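You operate a simulated robot arm through the tools that you are given. There is no shell and no other tool.

You run a simulated robot arm. Do the job below in one go: nothing can be reset, and whatever is moved stays where it is left.

JOB
Run a foam bath to the LOW band and add the purple rope.
Fine: first shut the drain with the red lever; 3 shots from the white pump bottle; blue lever off, van floor dry.

It is judged by the outcome, as a careful person would: the job done as asked, and still so three seconds after it is handed in. It fails if anything else is knocked over, pushed out of place, dropped, spilled or broken.

ROBOT AND FRAMES
A 6-joint arm with a two-finger gripper, fixed in place. Base frame: the origin is at the foot of the arm, x ahead of it, y to its left, z up. Lengths are in m, angles in rad, forces in N, time in s.
Its first joint turns from -2.897 to 2.897 rad. Payload 2.45 kg.
The TCP is the grasp point between the finger pads, 0.02 m short of the fingertips. In the tool frame z runs along the fingers and y along their closing line. The gripper opens to 0.14 m. The gripper's body begins 0.168 m behind the TCP.
Orientation is told as [roll, pitch, yaw] about the base's x, y, z axes, in that order, counted from this pose: with the fingers straight down and closing along the base's y, the tool's x points along the base's -x, its y along +y and its z along -z.

CONTROLS
- The arm moves only by the tool jog_arm. Its argument "steps" is a list of rows, each an object of numbers (a shift or turn left out is 0, a gripper value left out holds the last): "tx", "ty", "tz": the shift along the tool's x, y, z in m; "rx", "ry", "rz": the turn, a rotation vector about the tool's x, y, z in rad; "grip": the gripper command, from -1 (shut) to 1 (fully open), values between in proportion. In form: [{"tx": .., "ty": .., "tz": .., "rx": .., "ry": .., "rz": .., "grip": ..}, ...]. A call has 1 to 20 rows; each row shifts and turns the commanded pose from where the row before left it, along the tool's axes as they then stand. Each row takes 0.2 s and may step no farther than 0.05 m and 0.15 rad from the row before; otherwise, or with a gripper value out of range, the whole call is refused. Where a pose cannot be reached the arm comes as near as it can. A force on the tool above 40 N (or 10 N above the force at the start of the call, whichever is more), or a blocked arm, ends the call early, and 0.2 s more pass. Each finger travels about 0.045 m/s and halts on what it meets, pressing with about 42 N; the grip force reading is that of the motor and also rises with nothing between the fingers. The clock runs only during rows and for 0.2 s after the last one: add rows that do not move to give the fingers time. The reply holds the time, the measured pose of the TCP, the force on the tool along the base axes, the opening and the grip force, in the units named above and with some noise, with the torque about the TCP (base axes, N m) and any sound that the robot's microphone picked up.
- Cameras (640 x 400 px; columns grow to the right, rows downward): "scene" is fixed at [0.05, -0.4996, 1.7451]; the picture's right is [0.27, -0.96, 0.00], its down [-0.54, -0.15, -0.83] and it looks along [0.80, 0.23, -0.56] (base axes); focal length 347 px, centre (320, 200). "wrist" rides on the gripper at [0.078, 0.011, -0.209] in the tool frame; the picture's right is [-0.14, 0.99, 0.00], its down [-0.92, -0.13, -0.37] and it looks along [-0.36, -0.05, 0.93] (tool axes); focal length 280 px, centre (320, 200). There is no depth. A picture from a camera that has moved, and an enlarged one, comes with that camera's place and axes in the base frame and with its lens.
- capture(camera): a new picture of that camera. It takes no simulated time.
- close_up(camera, box): a new picture of the part [left, top, right, bottom] of that camera's present view, enlarged. It takes no simulated time.
- finish_job(): hands the job in; it is judged then, once.

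Places have to be worked out from the pictures, the camera data and where the tool is seen. Open the gripper and draw the arm clear of the work before you hand the job in, unless the task says otherwise.

The tools are called by a JSON object that holds its "api" and its "payload". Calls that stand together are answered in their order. jog_arm: Moves the arm, as the interface text tells. Its arguments: {"type":"object","properties":{"steps":{"type":"array"}},"required":["steps"]} The other tools are called the same way: capture (camera) takes a picture; close_up (camera, box) takes an enlarged picture of a part of a camera's view; finish_job () hands the job in.

At the start:

```text
time_s: 0.0
tcp_pos: [0.5662, -0.0146, 1.4066]
tcp_rot: [-0.001, -0.002, -0.002]
contact_force: [0.5, 0.6, 0.3]
wrist_torque: [0.02, -0.04, -0.01]
gripper_width: 0.14
finger_force: 0.0
```

scene: 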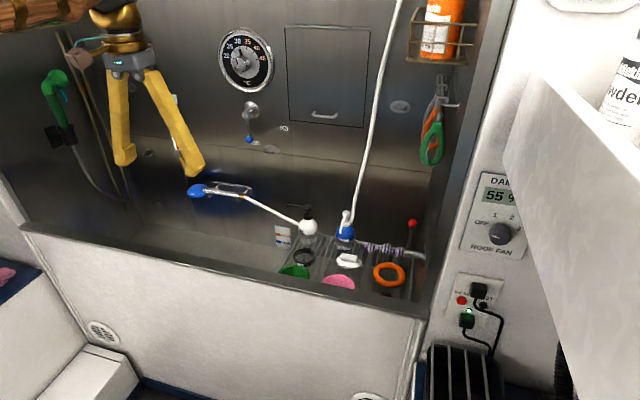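
wrist: 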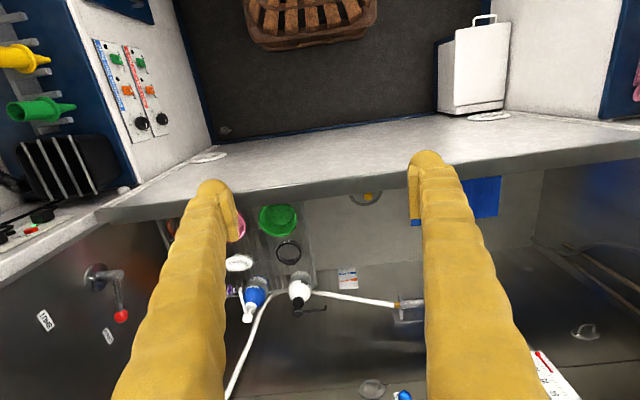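

I'll begin by looking closely at the scene from both cameras to identify the levers, bottles, rope, drain and level bands.

{"api": "close_up", "payload": {"camera": "scene", "box": [180, 160, 440, 310]}}

{"api": "close_up", "payload": {"camera": "scene", "box": [0, 0, 320, 200]}}

{"api": "close_up", "payload": {"camera": "scene", "box": [200, 20, 480, 195]}}

{"api": "close_up", "payload": {"camera": "wrist", "box": [200, 180, 440, 330]}}

{"api": "close_up", "payload": {"camera": "wrist", "box": [380, 240, 640, 400]}}

{"api": "close_up", "payload": {"camera": "wrist", "box": [0, 200, 240, 400]}}

```text
2.46 times, centred on (310, 235) of scene
camera zoom: at [0.05, -0.4996, 1.7451], right [0.27, -0.96, 0.0], down [-0.54, -0.15, -0.83], along [0.8, 0.23, -0.56], focal length 854 px, centre (345, 114)
```

zoom: 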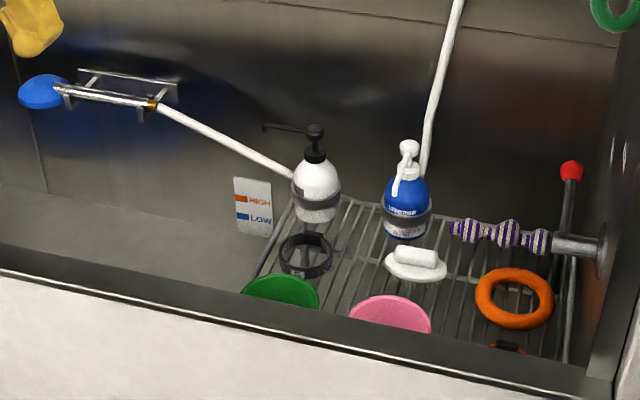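

```text
2.00 times, centred on (160, 100) of scene
camera zoom: at [0.05, -0.4996, 1.7451], right [0.27, -0.96, 0.0], down [-0.54, -0.15, -0.83], along [0.8, 0.23, -0.56], focal length 694 px, centre (640, 400)
```

zoom: 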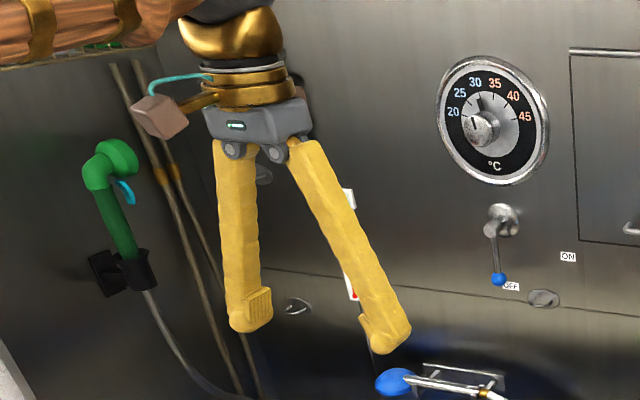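

```text
2.29 times, centred on (340, 108) of scene
camera zoom: at [0.05, -0.4996, 1.7451], right [0.27, -0.96, 0.0], down [-0.54, -0.15, -0.83], along [0.8, 0.23, -0.56], focal length 793 px, centre (274, 411)
```

zoom: 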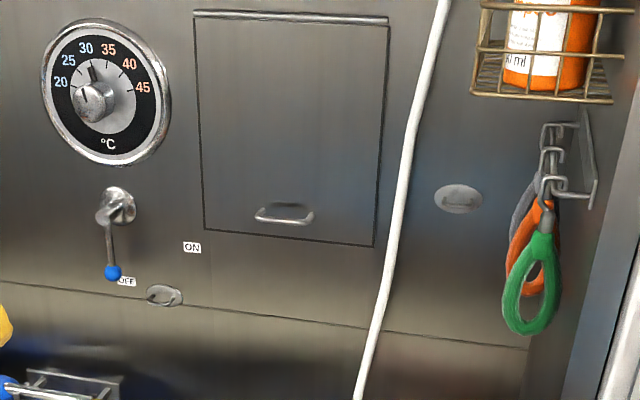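

```text
2.67 times, centred on (320, 255) of wrist
camera zoom: at [0.4873, -0.0028, 1.6151], right [0.14, 0.99, 0.0], down [0.92, -0.13, 0.37], along [0.37, -0.05, -0.93], focal length 748 px, centre (320, 53)
```

zoom: 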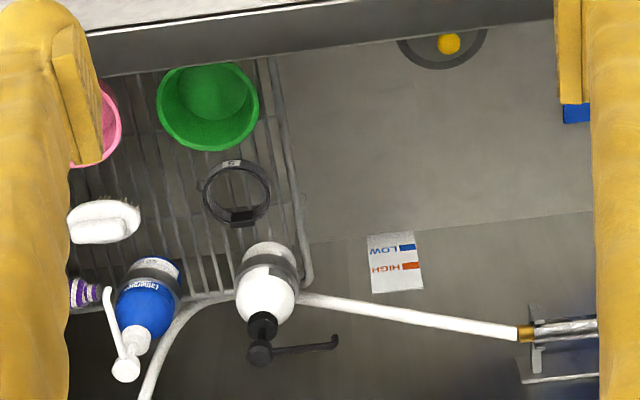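

```text
2.46 times, centred on (510, 320) of wrist
camera zoom: at [0.4873, -0.0028, 1.6151], right [0.14, 0.99, 0.0], down [0.92, -0.13, 0.37], along [0.37, -0.05, -0.93], focal length 690 px, centre (-148, -95)
```

zoom: 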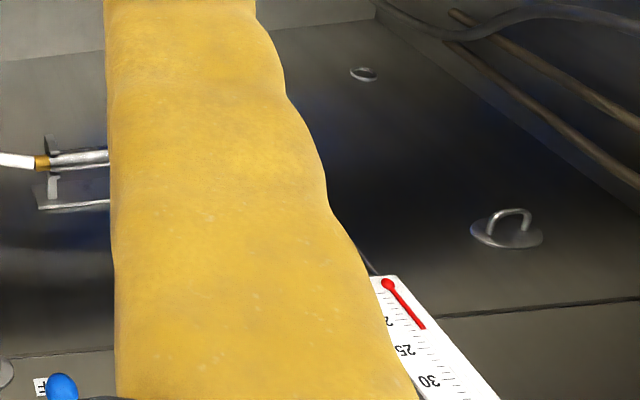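

```text
2.00 times, centred on (120, 300) of wrist
camera zoom: at [0.4873, -0.0028, 1.6151], right [0.14, 0.99, 0.0], down [0.92, -0.13, 0.37], along [0.37, -0.05, -0.93], focal length 561 px, centre (720, 0)
```

zoom: 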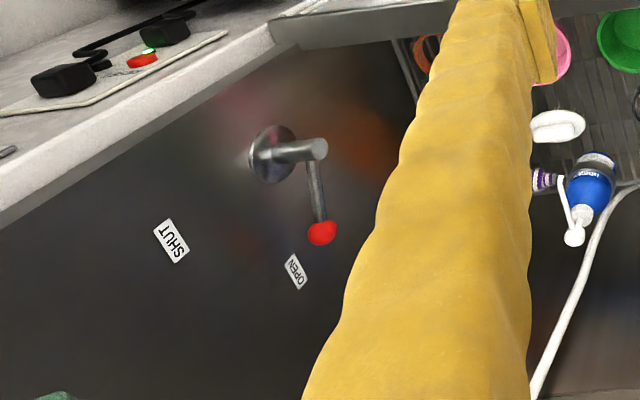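

The tub back wall seems to be at x≈1.2, with a rack on the right holding bottles, bowls and the rope. Next I'll enlarge the labels, the drain and the other areas before moving.

{"api": "close_up", "payload": {"camera": "scene", "box": [270, 200, 380, 269]}}

{"api": "close_up", "payload": {"camera": "scene", "box": [330, 210, 440, 310]}}

{"api": "close_up", "payload": {"camera": "wrist", "box": [220, 230, 330, 320]}}

{"api": "close_up", "payload": {"camera": "wrist", "box": [320, 170, 520, 320]}}

{"api": "close_up", "payload": {"camera": "scene", "box": [0, 170, 320, 400]}}

{"api": "close_up", "payload": {"camera": "wrist", "box": [0, 0, 640, 220]}}

```text
5.80 times, centred on (325, 234) of scene
camera zoom: at [0.05, -0.4996, 1.7451], right [0.27, -0.96, 0.0], down [-0.54, -0.15, -0.83], along [0.8, 0.23, -0.56], focal length 2011 px, centre (291, 0)
```

zoom: 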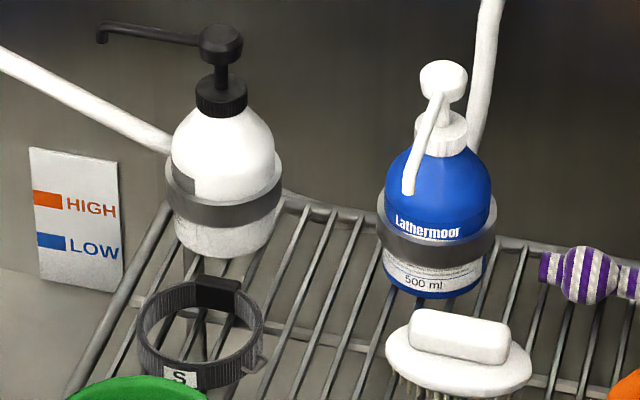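

```text
4.00 times, centred on (385, 260) of scene
camera zoom: at [0.05, -0.4996, 1.7451], right [0.27, -0.96, 0.0], down [-0.54, -0.15, -0.83], along [0.8, 0.23, -0.56], focal length 1388 px, centre (60, -40)
```

zoom: 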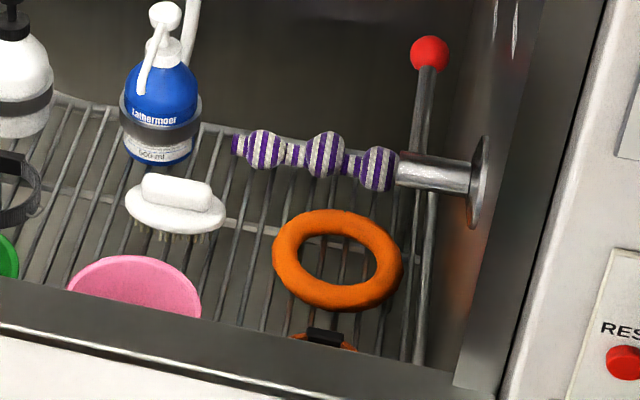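

```text
4.44 times, centred on (275, 275) of wrist
camera zoom: at [0.4873, -0.0028, 1.6151], right [0.14, 0.99, 0.0], down [0.92, -0.13, 0.37], along [0.37, -0.05, -0.93], focal length 1246 px, centre (520, -133)
```

zoom: 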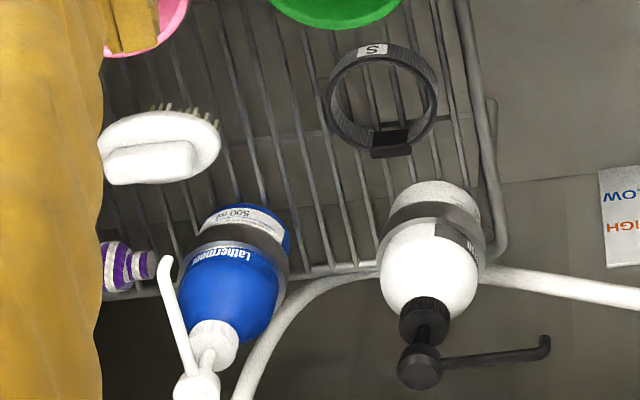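

```text
2.67 times, centred on (420, 245) of wrist
camera zoom: at [0.4873, -0.0028, 1.6151], right [0.14, 0.99, 0.0], down [0.92, -0.13, 0.37], along [0.37, -0.05, -0.93], focal length 748 px, centre (53, 80)
```

zoom: 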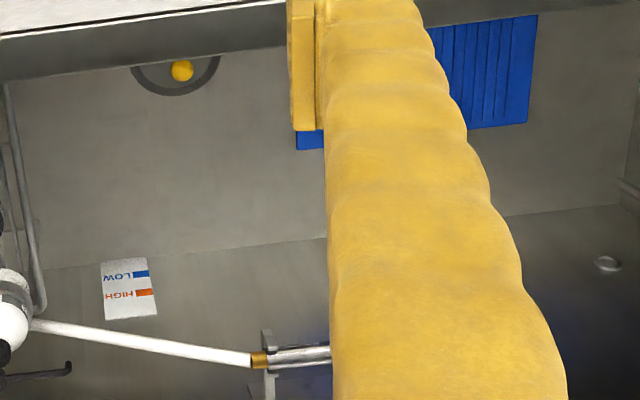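

```text
1.74 times, centred on (160, 285) of scene
camera zoom: at [0.05, -0.4996, 1.7451], right [0.27, -0.96, 0.0], down [-0.54, -0.15, -0.83], along [0.8, 0.23, -0.56], focal length 603 px, centre (598, 52)
```

zoom: 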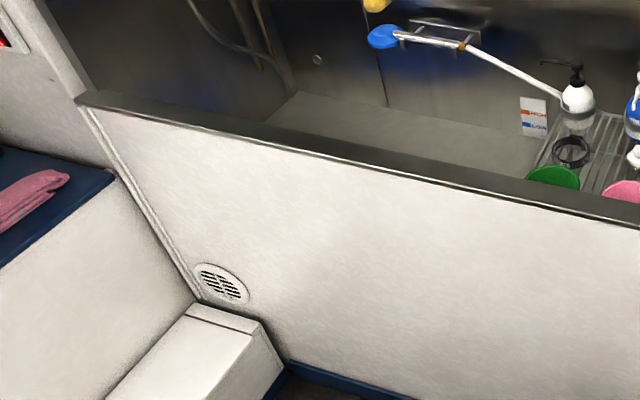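

```text
1.00 times, centred on (320, 110) of wrist (not enlarged: the box is as wide or as high as the picture)
camera zoom: at [0.4873, -0.0028, 1.6151], right [0.14, 0.99, 0.0], down [0.92, -0.13, 0.37], along [0.37, -0.05, -0.93], focal length 280 px, centre (320, 290)
```

zoom: 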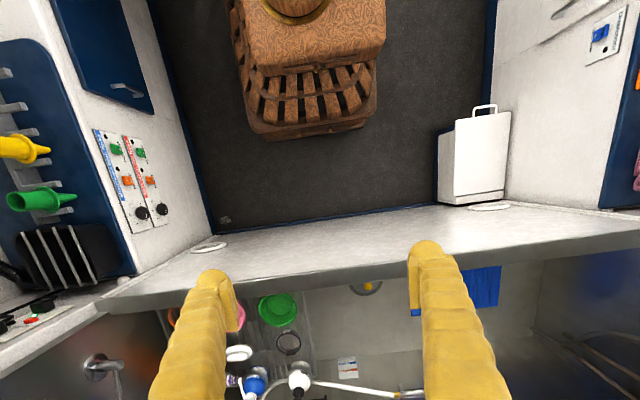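

The white bottle (black pump, nozzle over the tub side) is in a ring holder, and the rope lies behind on the rack. There's a yellow ball near the drain, so I'll look at that, then raise/move the arm for a better wrist view.

{"api": "close_up", "payload": {"camera": "wrist", "box": [335, 180, 415, 230]}}

{"api": "jog_arm", "payload": {"steps": [{"tx": 0.0, "ty": 0.05}, {"ty": 0.05}, {"ty": 0.05}, {"tx": 0.0}]}}

{"api": "capture", "payload": {"camera": "wrist"}}

{"api": "capture", "payload": {"camera": "scene"}}

```text
8.00 times, centred on (375, 205) of wrist
camera zoom: at [0.4873, -0.0028, 1.6151], right [0.14, 0.99, 0.0], down [0.92, -0.13, 0.37], along [0.37, -0.05, -0.93], focal length 2243 px, centre (-120, 160)
```

zoom: 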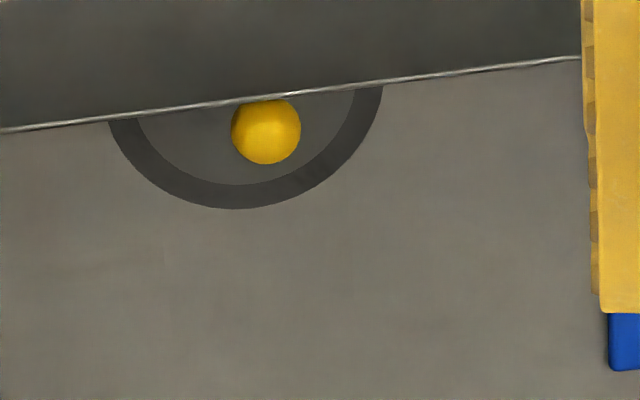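

```text
time_s: 1.0
tcp_pos: [0.5662, 0.1381, 1.4061]
tcp_rot: [-0.002, 0.0, 0.0]
contact_force: [-0.1, 0.0, 0.2]
wrist_torque: [-0.02, 0.0, -0.01]
gripper_width: 0.1401
finger_force: 0.1
```

```text
taken
camera wrist: at [0.4876, 0.1486, 1.6141], right [0.14, 0.99, 0.0], down [0.92, -0.13, 0.37], along [0.37, -0.05, -0.93], focal length 280 px, centre (320, 200)
```

wrist: 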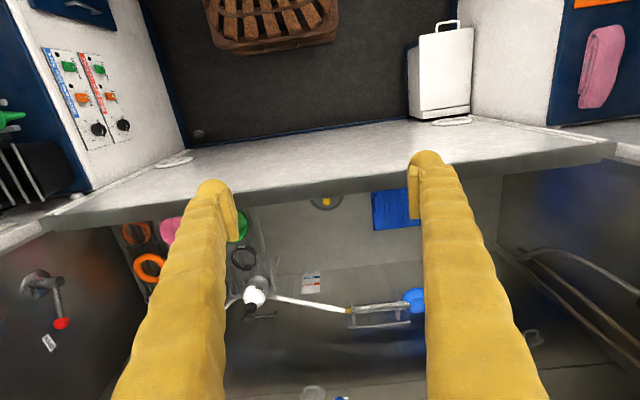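

```text
taken
```

scene: 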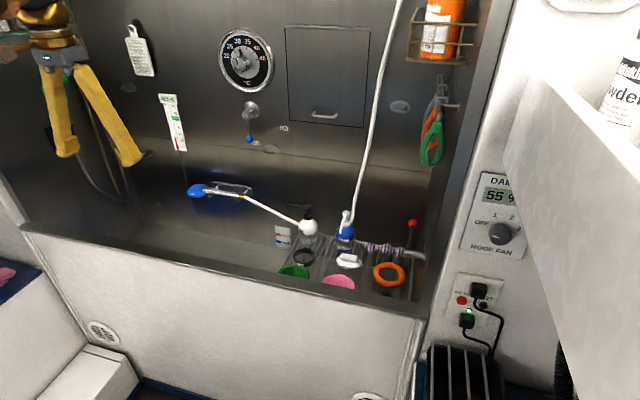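

Next I move the tool forward above the tub (all well above everything) to look inside the tub with the wrist camera.

{"api": "jog_arm", "payload": {"steps": [{"tx": -0.05}, {"tx": -0.05}, {"tx": -0.05}, {"tx": -0.05}, {"tx": -0.05}, {"tx": 0.0}]}}

{"api": "capture", "payload": {"camera": "wrist"}}

{"api": "capture", "payload": {"camera": "scene"}}

```text
time_s: 2.4
tcp_pos: [0.8165, 0.137, 1.4055]
tcp_rot: [-0.002, -0.002, -0.002]
contact_force: [0.1, 0.1, 0.8]
wrist_torque: [-0.01, 0.01, 0.05]
gripper_width: 0.1401
finger_force: 0.1
```

```text
taken
camera wrist: at [0.7372, 0.1481, 1.6142], right [0.14, 0.99, 0.0], down [0.92, -0.13, 0.37], along [0.37, -0.05, -0.93], focal length 280 px, centre (320, 200)
```

wrist: 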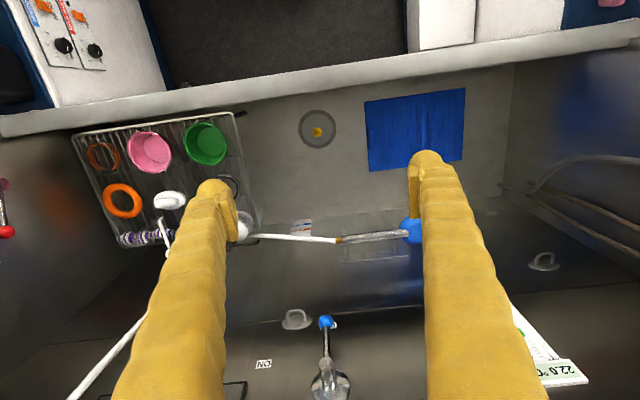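

```text
taken
```

scene: 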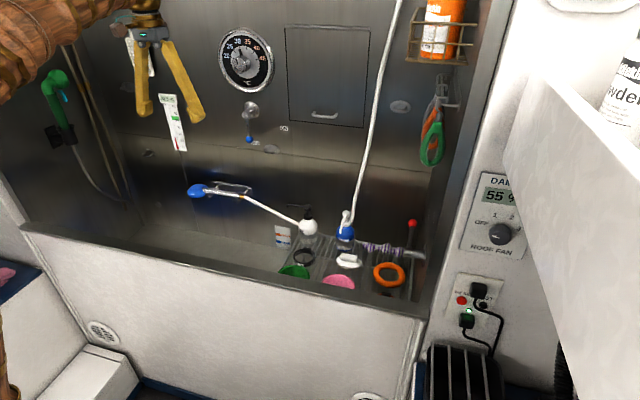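

Great overhead view: drain, yellow knob at its centre, blue mat, shower head, rope. Enlarging several parts.

{"api": "close_up", "payload": {"camera": "wrist", "box": [270, 90, 380, 160]}}

{"api": "close_up", "payload": {"camera": "wrist", "box": [60, 100, 260, 260]}}

{"api": "close_up", "payload": {"camera": "wrist", "box": [230, 200, 440, 400]}}

{"api": "close_up", "payload": {"camera": "scene", "box": [180, 70, 340, 250]}}

```text
5.71 times, centred on (325, 125) of wrist
camera zoom: at [0.7372, 0.1481, 1.6142], right [0.14, 0.99, 0.0], down [0.92, -0.13, 0.37], along [0.37, -0.05, -0.93], focal length 1602 px, centre (291, 629)
```

zoom: 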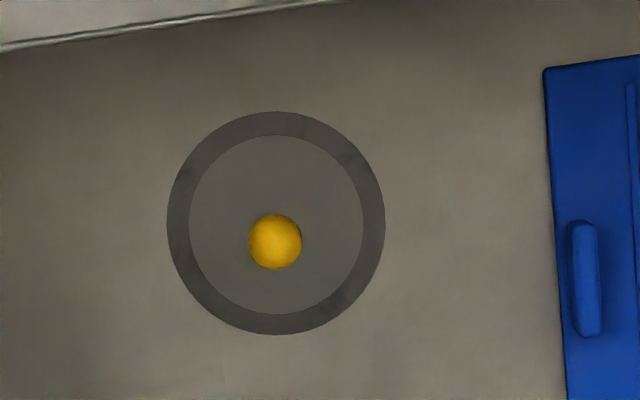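

```text
2.50 times, centred on (160, 180) of wrist
camera zoom: at [0.7372, 0.1481, 1.6142], right [0.14, 0.99, 0.0], down [0.92, -0.13, 0.37], along [0.37, -0.05, -0.93], focal length 701 px, centre (720, 250)
```

zoom: 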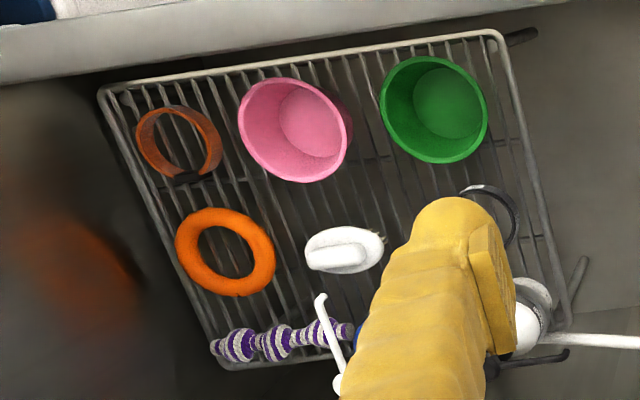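

```text
2.00 times, centred on (335, 300) of wrist
camera zoom: at [0.7372, 0.1481, 1.6142], right [0.14, 0.99, 0.0], down [0.92, -0.13, 0.37], along [0.37, -0.05, -0.93], focal length 561 px, centre (290, 0)
```

zoom: 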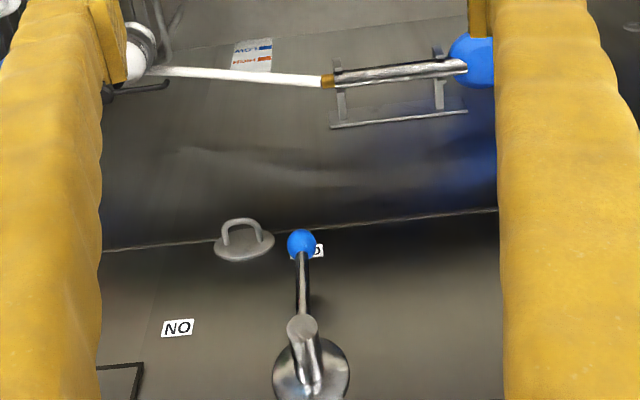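

```text
2.22 times, centred on (260, 160) of scene
camera zoom: at [0.05, -0.4996, 1.7451], right [0.27, -0.96, 0.0], down [-0.54, -0.15, -0.83], along [0.8, 0.23, -0.56], focal length 771 px, centre (453, 289)
```

zoom: 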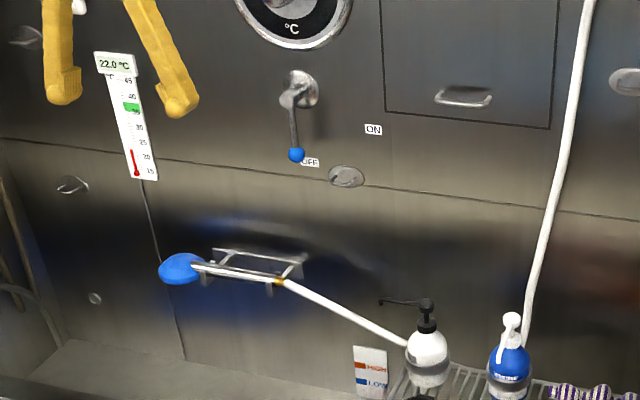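

The pictures give the red lever ball at about (0.92, -0.54, 1.10). Its pivot is near (0.83, z 1.06), OPEN points along +x and SHUT points straight up. I'll shut the gripper to use it as a pusher, move toward that side while staying high, and look again.

{"api": "jog_arm", "payload": {"steps": [{"ty": -0.05, "grip": -1}, {"ty": -0.05}, {"ty": -0.05}, {"ty": -0.05}, {"ty": -0.05}, {"ty": -0.05}, {"ty": -0.05}, {"ty": 0}, {"ty": 0}]}}

{"api": "capture", "payload": {"camera": "wrist"}}

{"api": "capture", "payload": {"camera": "scene"}}

```text
time_s: 4.4
tcp_pos: [0.8166, -0.2179, 1.4095]
tcp_rot: [0.0, -0.002, -0.001]
contact_force: [0.4, -0.5, -0.4]
wrist_torque: [0.01, 0.01, -0.01]
gripper_width: 0.0
finger_force: 28.8
```

```text
taken
camera wrist: at [0.738, -0.2067, 1.6185], right [0.14, 0.99, 0.0], down [0.92, -0.13, 0.37], along [0.37, -0.05, -0.93], focal length 280 px, centre (320, 200)
```

wrist: 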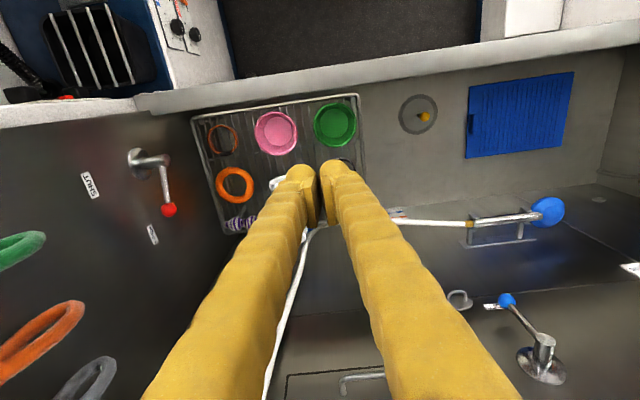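

```text
taken
```

scene: 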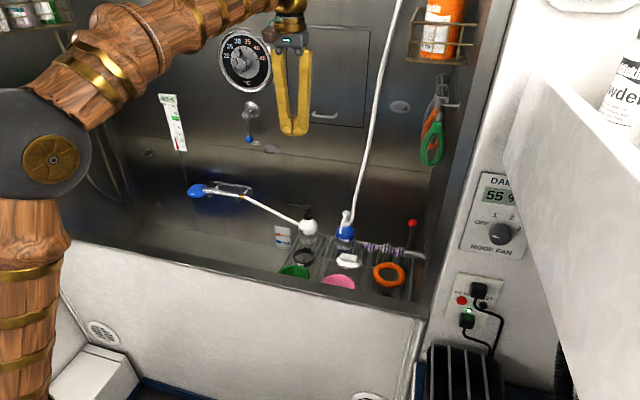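

The new view gives the red ball at (0.919, -0.542, 1.097) and the pivot at (0.827, -0.542, 1.063). I'll roll the tool about 60° so the closed fingers point toward the right wall as a pusher. The TCP stays in place and high.

{"api": "jog_arm", "payload": {"steps": [{"rx": 0.15}, {"rx": 0.15}, {"rx": 0.15}, {"rx": 0.15}, {"rx": 0.15}, {"rx": 0.15}, {"rx": 0.15}, {"rx": 0}]}}

{"api": "capture", "payload": {"camera": "wrist"}}

{"api": "capture", "payload": {"camera": "scene"}}

```text
time_s: 6.2
tcp_pos: [0.8173, -0.2146, 1.408]
tcp_rot: [-1.051, -0.001, -0.001]
contact_force: [1.1, 0.4, 0.0]
wrist_torque: [0.04, 0.03, 0.02]
gripper_width: 0.0002
finger_force: 29.3
```

```text
taken
camera wrist: at [0.7379, -0.0271, 1.5012], right [0.14, 0.49, -0.86], down [0.92, 0.26, 0.3], along [0.37, -0.83, -0.42], focal length 280 px, centre (320, 200)
```

wrist: 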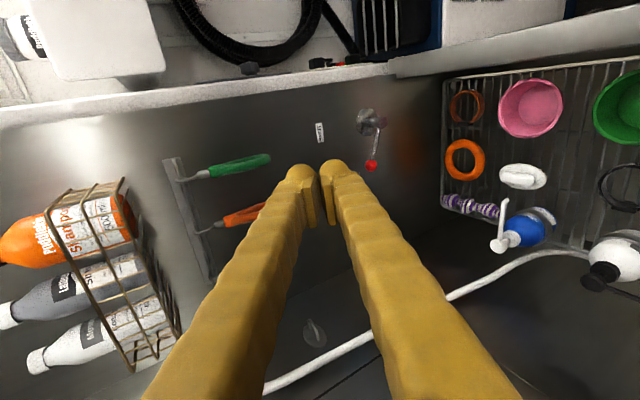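

```text
taken
```

scene: 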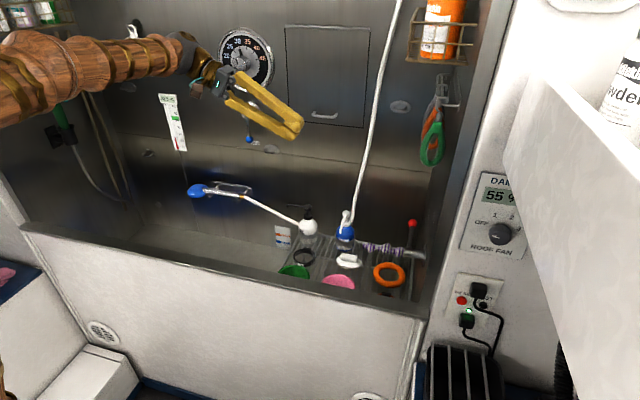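

The tool now points toward the right wall. I'll bring it in a straight line to a standby point beside the lever at about (0.905, -0.38, 1.03), below ball height.

{"api": "jog_arm", "payload": {"steps": [{"tx": -0.0088, "ty": 0.0245, "tz": 0.0332}, {"tx": -0.0088, "ty": 0.0245, "tz": 0.0332}, {"tx": -0.0088, "ty": 0.0245, "tz": 0.0332}, {"tx": -0.0088, "ty": 0.0245, "tz": 0.0332}, {"tx": -0.0088, "ty": 0.0245, "tz": 0.0332}, {"tx": -0.0088, "ty": 0.0245, "tz": 0.0332}, {"tx": -0.0088, "ty": 0.0245, "tz": 0.0332}, {"tx": -0.0088, "ty": 0.0245, "tz": 0.0332}, {"tx": -0.0088, "ty": 0.0245, "tz": 0.0332}, {"tx": -0.0088, "ty": 0.0245, "tz": 0.0332}, {"tx": 0}]}}

{"api": "capture", "payload": {"camera": "wrist"}}

{"api": "capture", "payload": {"camera": "scene"}}

```text
time_s: 8.6
tcp_pos: [0.9024, -0.3785, 1.0292]
tcp_rot: [-1.049, -0.002, 0.0]
contact_force: [-0.2, 0.3, -0.2]
wrist_torque: [0.02, 0.0, -0.01]
gripper_width: 0.0
finger_force: 29.2
```

```text
taken
camera wrist: at [0.824, -0.1924, 1.1234], right [0.14, 0.49, -0.86], down [0.92, 0.26, 0.3], along [0.37, -0.83, -0.42], focal length 280 px, centre (320, 200)
```

wrist: 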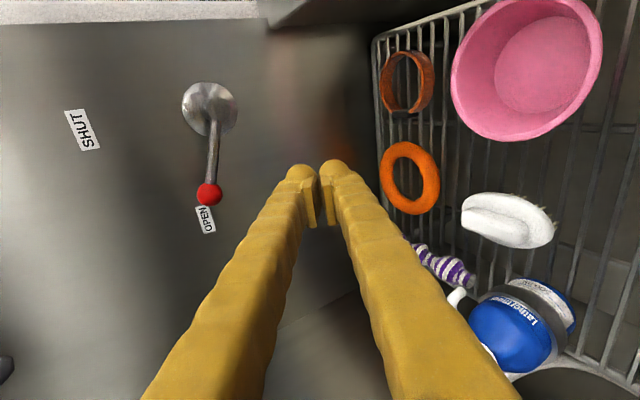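

```text
taken
```

scene: 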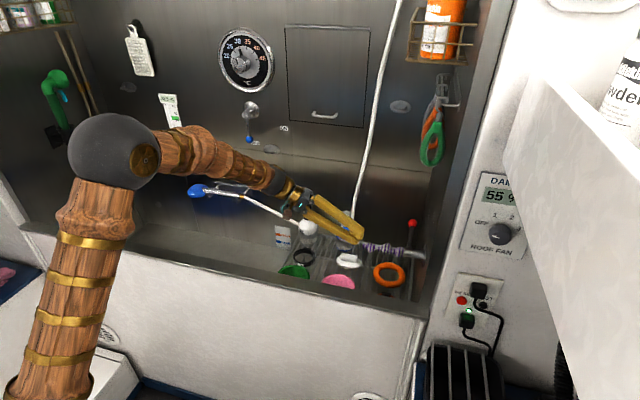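

The ball is confirmed near (0.92, -0.542, 1.095). I'll slide in toward the wall underneath the lever, stopping with the fingertips about 2 cm from the wall.

{"api": "jog_arm", "payload": {"steps": [{"ty": -0.0204, "tz": 0.0356}, {"ty": -0.0204, "tz": 0.0356}, {"ty": -0.0204, "tz": 0.0356}, {"ty": -0.0199, "tz": 0.0347}, {"tx": 0}]}}

{"api": "capture", "payload": {"camera": "wrist"}}

{"api": "close_up", "payload": {"camera": "scene", "box": [330, 190, 450, 290]}}

```text
time_s: 9.8
tcp_pos: [0.9046, -0.5433, 1.0285]
tcp_rot: [-1.05, -0.001, -0.001]
contact_force: [0.2, -0.3, -0.3]
wrist_torque: [0.0, 0.01, 0.03]
gripper_width: 0.0
finger_force: 28.8
```

```text
taken
camera wrist: at [0.8262, -0.3563, 1.1226], right [0.14, 0.49, -0.86], down [0.92, 0.26, 0.3], along [0.37, -0.83, -0.42], focal length 280 px, centre (320, 200)
```

wrist: 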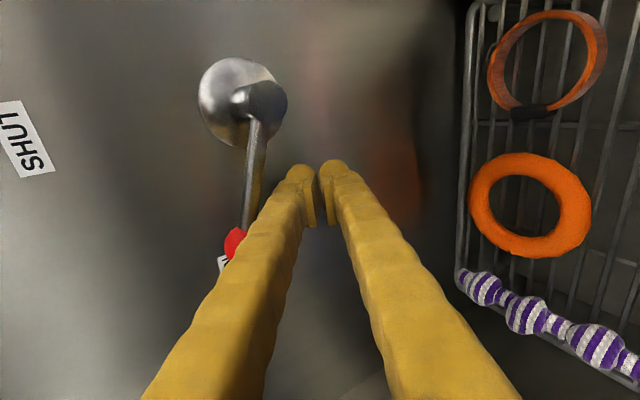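

```text
4.00 times, centred on (390, 240) of scene
camera zoom: at [0.05, -0.4996, 1.7451], right [0.27, -0.96, 0.0], down [-0.54, -0.15, -0.83], along [0.8, 0.23, -0.56], focal length 1388 px, centre (40, 40)
```

zoom: 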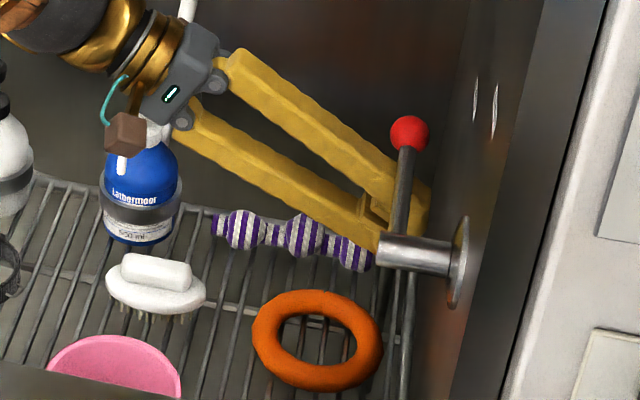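

The fingers are now under the lever with no contact. I'll lift along the lever's arc in small steps.

{"api": "jog_arm", "payload": {"steps": [{"ty": -0.0273, "tz": -0.0157}, {"tx": 0.001, "ty": -0.0173, "tz": -0.00995}, {"tx": 0.005, "ty": -0.0173, "tz": -0.00995}, {"tx": 0.01, "ty": -0.0147, "tz": -0.0085}, {"tx": 0}]}}

{"api": "capture", "payload": {"camera": "wrist"}}

{"api": "close_up", "payload": {"camera": "scene", "box": [330, 190, 450, 290]}}

```text
time_s: 10.7
tcp_pos: [0.892, -0.5414, 1.101]
tcp_rot: [-1.045, 0.004, -0.002]
contact_force: [0.2, -1.1, -0.3]
wrist_torque: [0.01, 0.01, 0.01]
gripper_width: 0.0
finger_force: 28.9
stopped in row 4: the force on the tool passed its limit at 52 N (the readings are from after the stop); the commanded pose is now the measured one
```

```text
taken
camera wrist: at [0.8149, -0.3555, 1.1969], right [0.13, 0.5, -0.86], down [0.92, 0.25, 0.29], along [0.36, -0.83, -0.42], focal length 280 px, centre (320, 200)
```

wrist: 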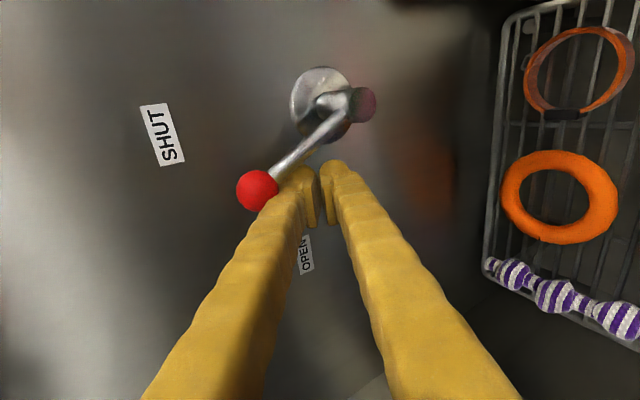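

```text
4.00 times, centred on (390, 240) of scene
camera zoom: at [0.05, -0.4996, 1.7451], right [0.27, -0.96, 0.0], down [-0.54, -0.15, -0.83], along [0.8, 0.23, -0.56], focal length 1388 px, centre (40, 40)
```

zoom: 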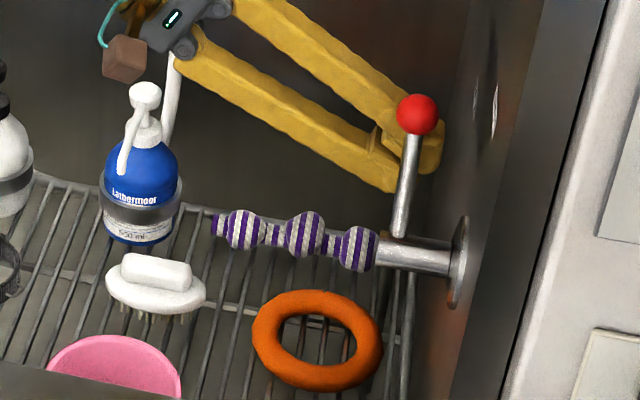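

The lever has swung to roughly 60°, with no steady load on the tool. I'll continue the arc in finer steps, more toward -x.

{"api": "jog_arm", "payload": {"steps": [{"tx": 0.006, "ty": -0.0061, "tz": -0.0035}, {"tx": 0.006, "ty": -0.0052, "tz": -0.003}, {"tx": 0.006, "ty": -0.0043, "tz": -0.0025}, {"tx": 0.006, "ty": -0.0035, "tz": -0.002}, {"tx": 0.006, "ty": -0.0026, "tz": -0.0015}, {"tx": 0}]}}

{"api": "capture", "payload": {"camera": "wrist"}}

{"api": "close_up", "payload": {"camera": "scene", "box": [330, 190, 450, 290]}}

```text
time_s: 12.1
tcp_pos: [0.8613, -0.5422, 1.1271]
tcp_rot: [-1.045, 0.003, -0.003]
contact_force: [0.1, 0.7, 0.3]
wrist_torque: [0.0, 0.01, 0.02]
gripper_width: 0.0
finger_force: 29.1
```

```text
taken
camera wrist: at [0.7842, -0.3557, 1.2219], right [0.14, 0.5, -0.86], down [0.92, 0.25, 0.29], along [0.36, -0.83, -0.42], focal length 280 px, centre (320, 200)
```

wrist: 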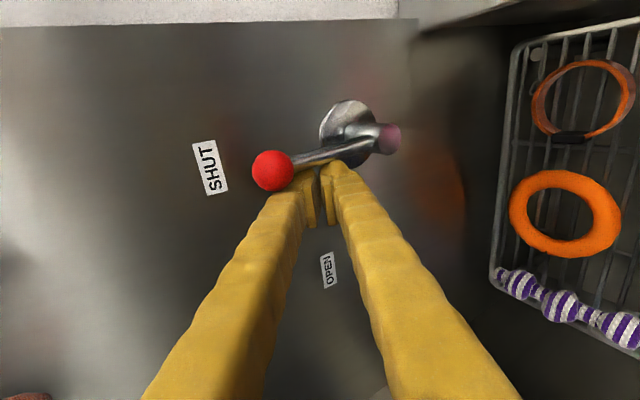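

```text
4.00 times, centred on (390, 240) of scene
camera zoom: at [0.05, -0.4996, 1.7451], right [0.27, -0.96, 0.0], down [-0.54, -0.15, -0.83], along [0.8, 0.23, -0.56], focal length 1388 px, centre (40, 40)
```

zoom: 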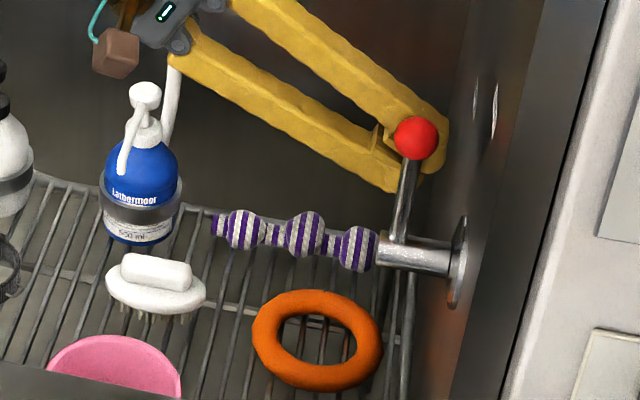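

The lever is almost upright (~87°). I'll nudge a little further toward -x in small steps to find its end stop.

{"api": "jog_arm", "payload": {"steps": [{"tx": 0.004}, {"tx": 0.004}, {"tx": 0.004}, {"tx": 0}]}}

{"api": "capture", "payload": {"camera": "wrist"}}

{"api": "close_up", "payload": {"camera": "scene", "box": [330, 190, 450, 290]}}

```text
time_s: 12.8
tcp_pos: [0.8567, -0.5418, 1.1258]
tcp_rot: [-1.044, 0.001, 0.007]
contact_force: [14.5, -4.4, -4.3]
wrist_torque: [0.17, 0.41, 0.03]
gripper_width: 0.0
finger_force: 29.5
stopped in row 3: the force on the tool passed its limit at 48 N (the readings are from after the stop); the commanded pose is now the measured one
```

```text
taken
camera wrist: at [0.7781, -0.3554, 1.2213], right [0.13, 0.5, -0.86], down [0.92, 0.26, 0.29], along [0.37, -0.83, -0.42], focal length 280 px, centre (320, 200)
```

wrist: 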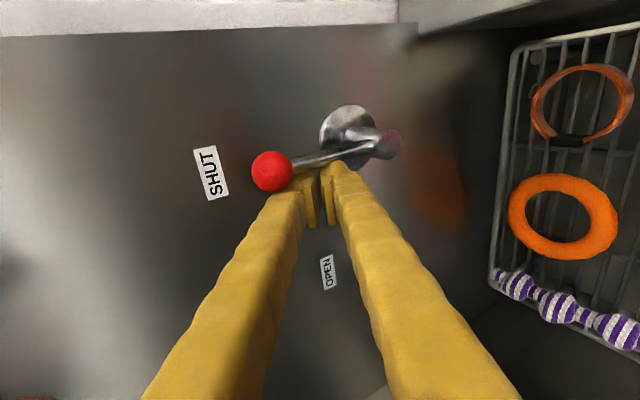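

```text
4.00 times, centred on (390, 240) of scene
camera zoom: at [0.05, -0.4996, 1.7451], right [0.27, -0.96, 0.0], down [-0.54, -0.15, -0.83], along [0.8, 0.23, -0.56], focal length 1388 px, centre (40, 40)
```

zoom: 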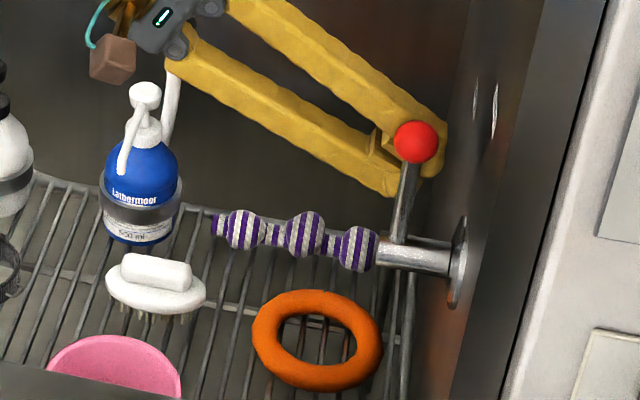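

The lever hit its stop pointing straight up at SHUT. I'll back off in +x, then withdraw in +y, and check that it stays put.

{"api": "jog_arm", "payload": {"steps": [{"tx": -0.012}, {"tx": -0.018}, {"ty": 0.02, "tz": -0.0346}, {"ty": 0.02, "tz": -0.0346}, {"ty": 0.02, "tz": -0.0346}, {"ty": 0.02, "tz": -0.0346}, {"ty": 0.02, "tz": -0.0346}, {"ty": 0.02, "tz": -0.0346}, {"tx": 0}]}}

{"api": "capture", "payload": {"camera": "wrist"}}

{"api": "close_up", "payload": {"camera": "scene", "box": [180, 100, 460, 300]}}

```text
time_s: 14.8
tcp_pos: [0.8859, -0.2989, 1.1286]
tcp_rot: [-1.046, 0.001, 0.005]
contact_force: [0.5, -0.2, -0.3]
wrist_torque: [0.04, 0.02, 0.01]
gripper_width: 0.0
finger_force: 30.1
```

```text
taken
camera wrist: at [0.807, -0.1134, 1.223], right [0.13, 0.5, -0.86], down [0.92, 0.26, 0.29], along [0.37, -0.83, -0.42], focal length 280 px, centre (320, 200)
```

wrist: 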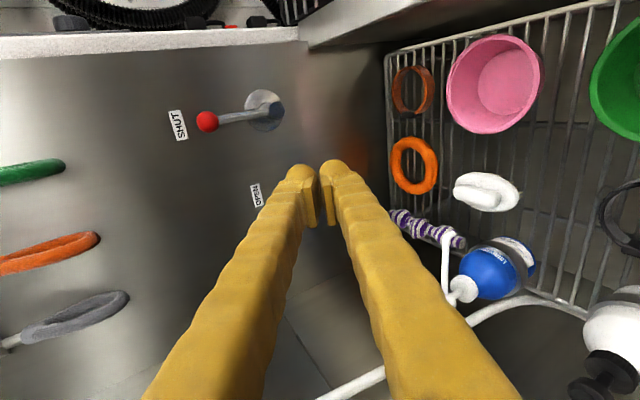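

```text
2.00 times, centred on (320, 200) of scene
camera zoom: at [0.05, -0.4996, 1.7451], right [0.27, -0.96, 0.0], down [-0.54, -0.15, -0.83], along [0.8, 0.23, -0.56], focal length 694 px, centre (320, 200)
```

zoom: 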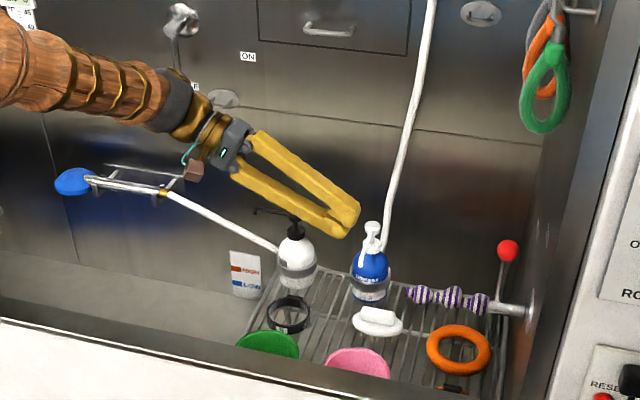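

The lever stays at SHUT. Next comes the soap: I'll raise the tool, straighten it to point down, and go look at the white bottle's pump head from above.

{"api": "jog_arm", "payload": {"steps": [{"ty": -0.039, "tz": -0.0225}, {"ty": -0.039, "tz": -0.0225}, {"ty": -0.039, "tz": -0.0225}, {"ty": -0.039, "tz": -0.0225}, {"ty": -0.039, "tz": -0.0225}, {"rx": -0.15}, {"rx": -0.15}, {"rx": -0.15}, {"rx": -0.15}, {"rx": -0.15}, {"rx": -0.15}, {"rx": -0.146}, {"ty": 0.05}, {"ty": 0.05}, {"ty": 0.04}, {"tx": 0}]}}

{"api": "capture", "payload": {"camera": "wrist"}}

{"api": "capture", "payload": {"camera": "scene"}}

```text
time_s: 18.2
tcp_pos: [0.881, -0.1625, 1.3514]
tcp_rot: [0.001, 0.002, 0.003]
contact_force: [-0.5, 0.6, -0.1]
wrist_torque: [-0.01, -0.02, 0.01]
gripper_width: 0.0001
finger_force: 29.1
```

```text
taken
camera wrist: at [0.8043, -0.1525, 1.5605], right [0.13, 0.99, 0.0], down [0.92, -0.12, 0.37], along [0.36, -0.05, -0.93], focal length 280 px, centre (320, 200)
```

wrist: 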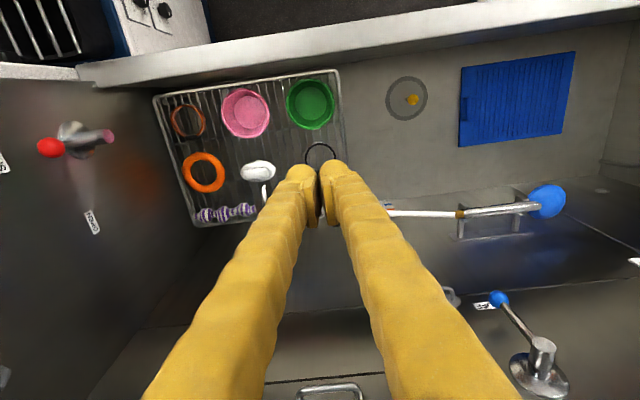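

```text
taken
```

scene: 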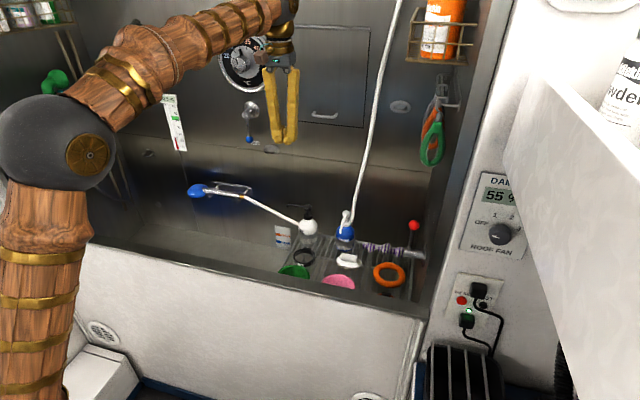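

The fingers hide the pump, so I shift left (+y) and slightly forward to get an unobstructed view of the bottle head from above.

{"api": "jog_arm", "payload": {"steps": [{"ty": 0.05, "tx": -0.01}, {"ty": 0.05, "tx": -0.02}, {"ty": 0.05, "tx": -0.02}, {"ty": 0.05, "tx": -0.02}, {"ty": 0.05, "tz": 0.03}, {"tx": 0}]}}

{"api": "capture", "payload": {"camera": "wrist"}}

{"api": "close_up", "payload": {"camera": "wrist", "box": [110, 140, 330, 300]}}

{"api": "close_up", "payload": {"camera": "scene", "box": [260, 190, 380, 270]}}

```text
refused: row 1 steps farther than a row can; nothing moved
```

```text
taken
camera wrist: at [0.8043, -0.1525, 1.5605], right [0.13, 0.99, 0.0], down [0.92, -0.12, 0.37], along [0.36, -0.05, -0.93], focal length 280 px, centre (320, 200)
```

wrist: 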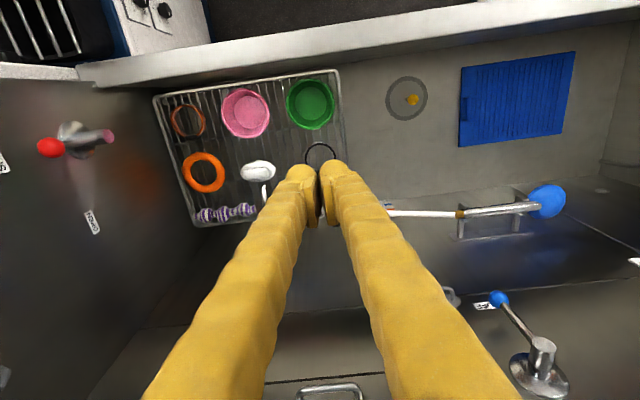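

```text
2.50 times, centred on (220, 220) of wrist
camera zoom: at [0.8043, -0.1525, 1.5605], right [0.13, 0.99, 0.0], down [0.92, -0.12, 0.37], along [0.36, -0.05, -0.93], focal length 701 px, centre (570, 150)
```

zoom: 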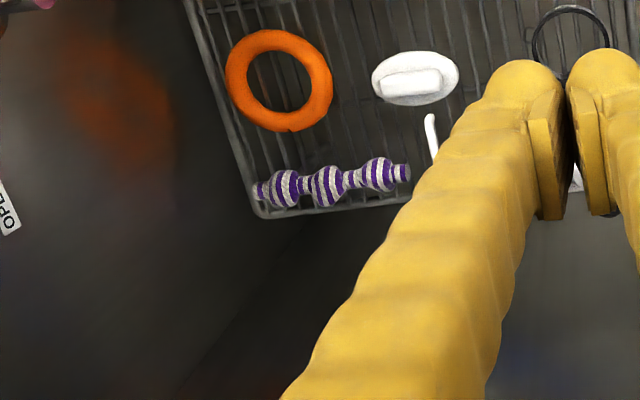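

```text
5.00 times, centred on (320, 230) of scene
camera zoom: at [0.05, -0.4996, 1.7451], right [0.27, -0.96, 0.0], down [-0.54, -0.15, -0.83], along [0.8, 0.23, -0.56], focal length 1734 px, centre (320, 50)
```

zoom: 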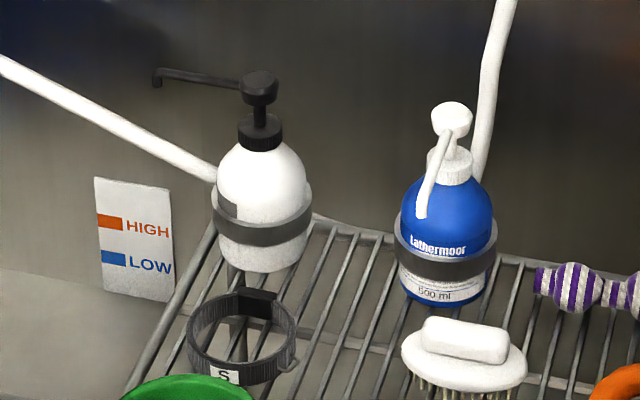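

The combined step was too long, so nothing moved. I'm repeating it with smaller steps.

{"api": "jog_arm", "payload": {"steps": [{"ty": 0.045, "tx": -0.014}, {"ty": 0.045, "tx": -0.014}, {"ty": 0.045, "tx": -0.014}, {"ty": 0.045, "tx": -0.014}, {"ty": 0.045, "tx": -0.014}, {"ty": 0.03, "tz": 0.03}, {"tx": 0}]}}

{"api": "capture", "payload": {"camera": "wrist"}}

{"api": "close_up", "payload": {"camera": "wrist", "box": [110, 140, 330, 300]}}

```text
time_s: 19.8
tcp_pos: [0.9556, 0.0926, 1.3208]
tcp_rot: [0.0, 0.001, 0.004]
contact_force: [1.3, -0.6, 0.0]
wrist_torque: [0.02, -0.03, 0.0]
gripper_width: 0.0001
finger_force: 29.2
```

```text
taken
camera wrist: at [0.8762, 0.1027, 1.5299], right [0.13, 0.99, 0.0], down [0.92, -0.12, 0.37], along [0.36, -0.05, -0.93], focal length 280 px, centre (320, 200)
```

wrist: 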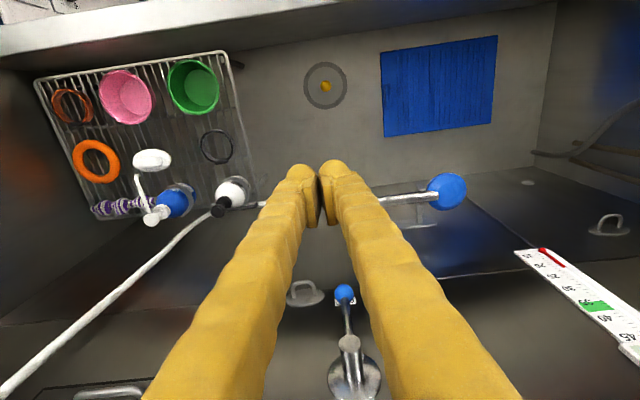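

```text
2.50 times, centred on (220, 220) of wrist
camera zoom: at [0.8762, 0.1027, 1.5299], right [0.13, 0.99, 0.0], down [0.92, -0.12, 0.37], along [0.36, -0.05, -0.93], focal length 701 px, centre (570, 150)
```

zoom: 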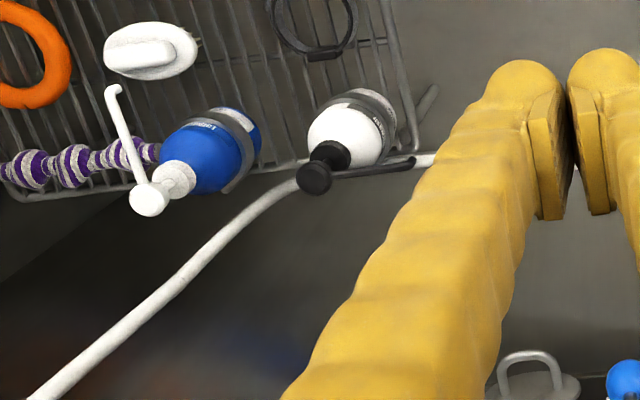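

From the two wrist views the pump head top is at about (1.097, -0.160, 0.955), and the nozzle tip at y≈-0.07 is past the rack edge, over the tub. I'll go in front of it with the tool pitched forward ~0.5 rad, stopping about 7 cm above the head.

{"api": "jog_arm", "payload": {"steps": [{"ty": -0.042, "tz": 0.012}, {"ty": -0.042, "tz": 0.012}, {"ty": -0.042, "tz": 0.012}, {"ty": -0.042, "tz": 0.012}, {"ty": -0.042, "tz": 0.012}, {"ty": -0.042, "tz": 0.012}, {"ry": -0.125}, {"ry": -0.125}, {"ry": -0.125}, {"ry": -0.125}, {"tx": 0}]}}

{"api": "capture", "payload": {"camera": "wrist"}}

{"api": "capture", "payload": {"camera": "scene"}}

```text
time_s: 22.2
tcp_pos: [0.9544, -0.1585, 1.2497]
tcp_rot: [0.001, -0.498, 0.003]
contact_force: [-0.6, 0.5, 0.7]
wrist_torque: [0.02, 0.01, 0.04]
gripper_width: 0.0
finger_force: 29.9
```

```text
taken
camera wrist: at [0.7864, -0.1482, 1.3954], right [0.12, 0.99, 0.07], down [0.63, -0.13, 0.76], along [0.77, -0.05, -0.64], focal length 280 px, centre (320, 200)
```

wrist: 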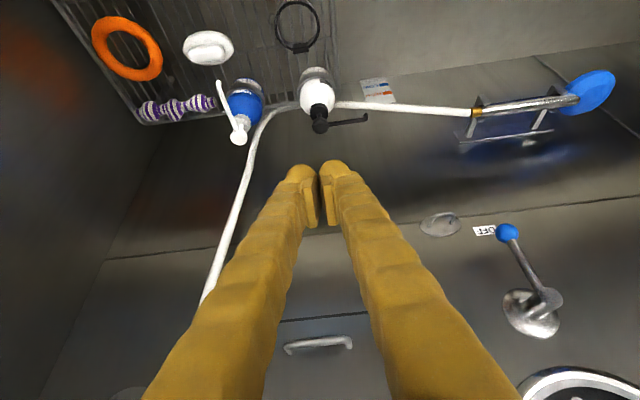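

```text
taken
```

scene: 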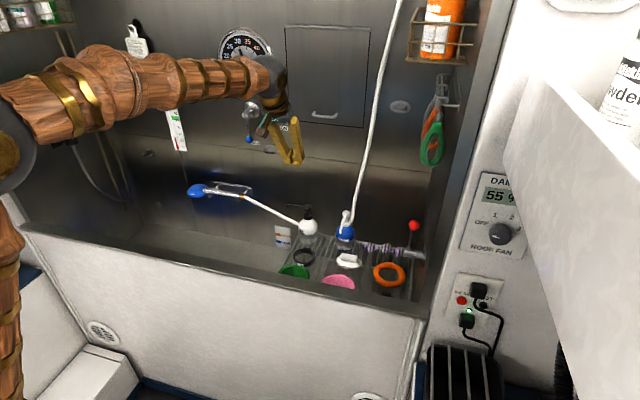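

This pitched view shows the pump head clearly above the fingertips. I'm enlarging it for precise location.

{"api": "close_up", "payload": {"camera": "wrist", "box": [220, 50, 420, 175]}}

{"api": "close_up", "payload": {"camera": "wrist", "box": [420, 50, 640, 190]}}

```text
3.20 times, centred on (320, 112) of wrist
camera zoom: at [0.7864, -0.1482, 1.3954], right [0.12, 0.99, 0.07], down [0.63, -0.13, 0.76], along [0.77, -0.05, -0.64], focal length 897 px, centre (320, 480)
```

zoom: 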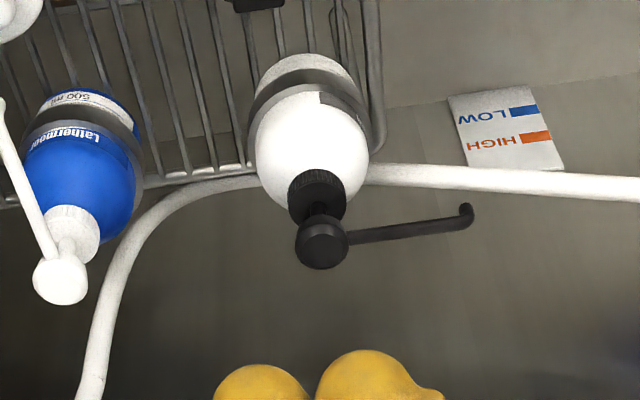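

```text
2.86 times, centred on (530, 120) of wrist
camera zoom: at [0.7864, -0.1482, 1.3954], right [0.12, 0.99, 0.07], down [0.63, -0.13, 0.76], along [0.77, -0.05, -0.64], focal length 801 px, centre (-280, 429)
```

zoom: 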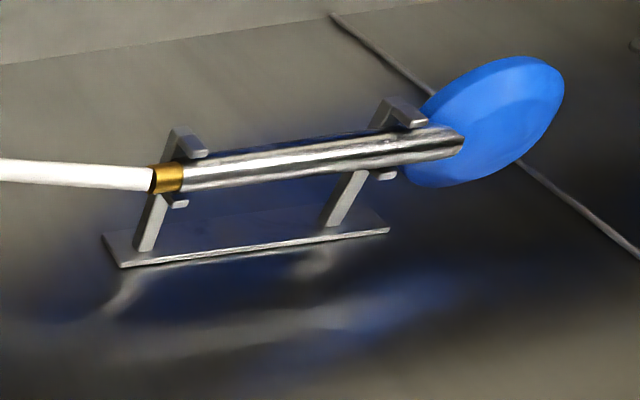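

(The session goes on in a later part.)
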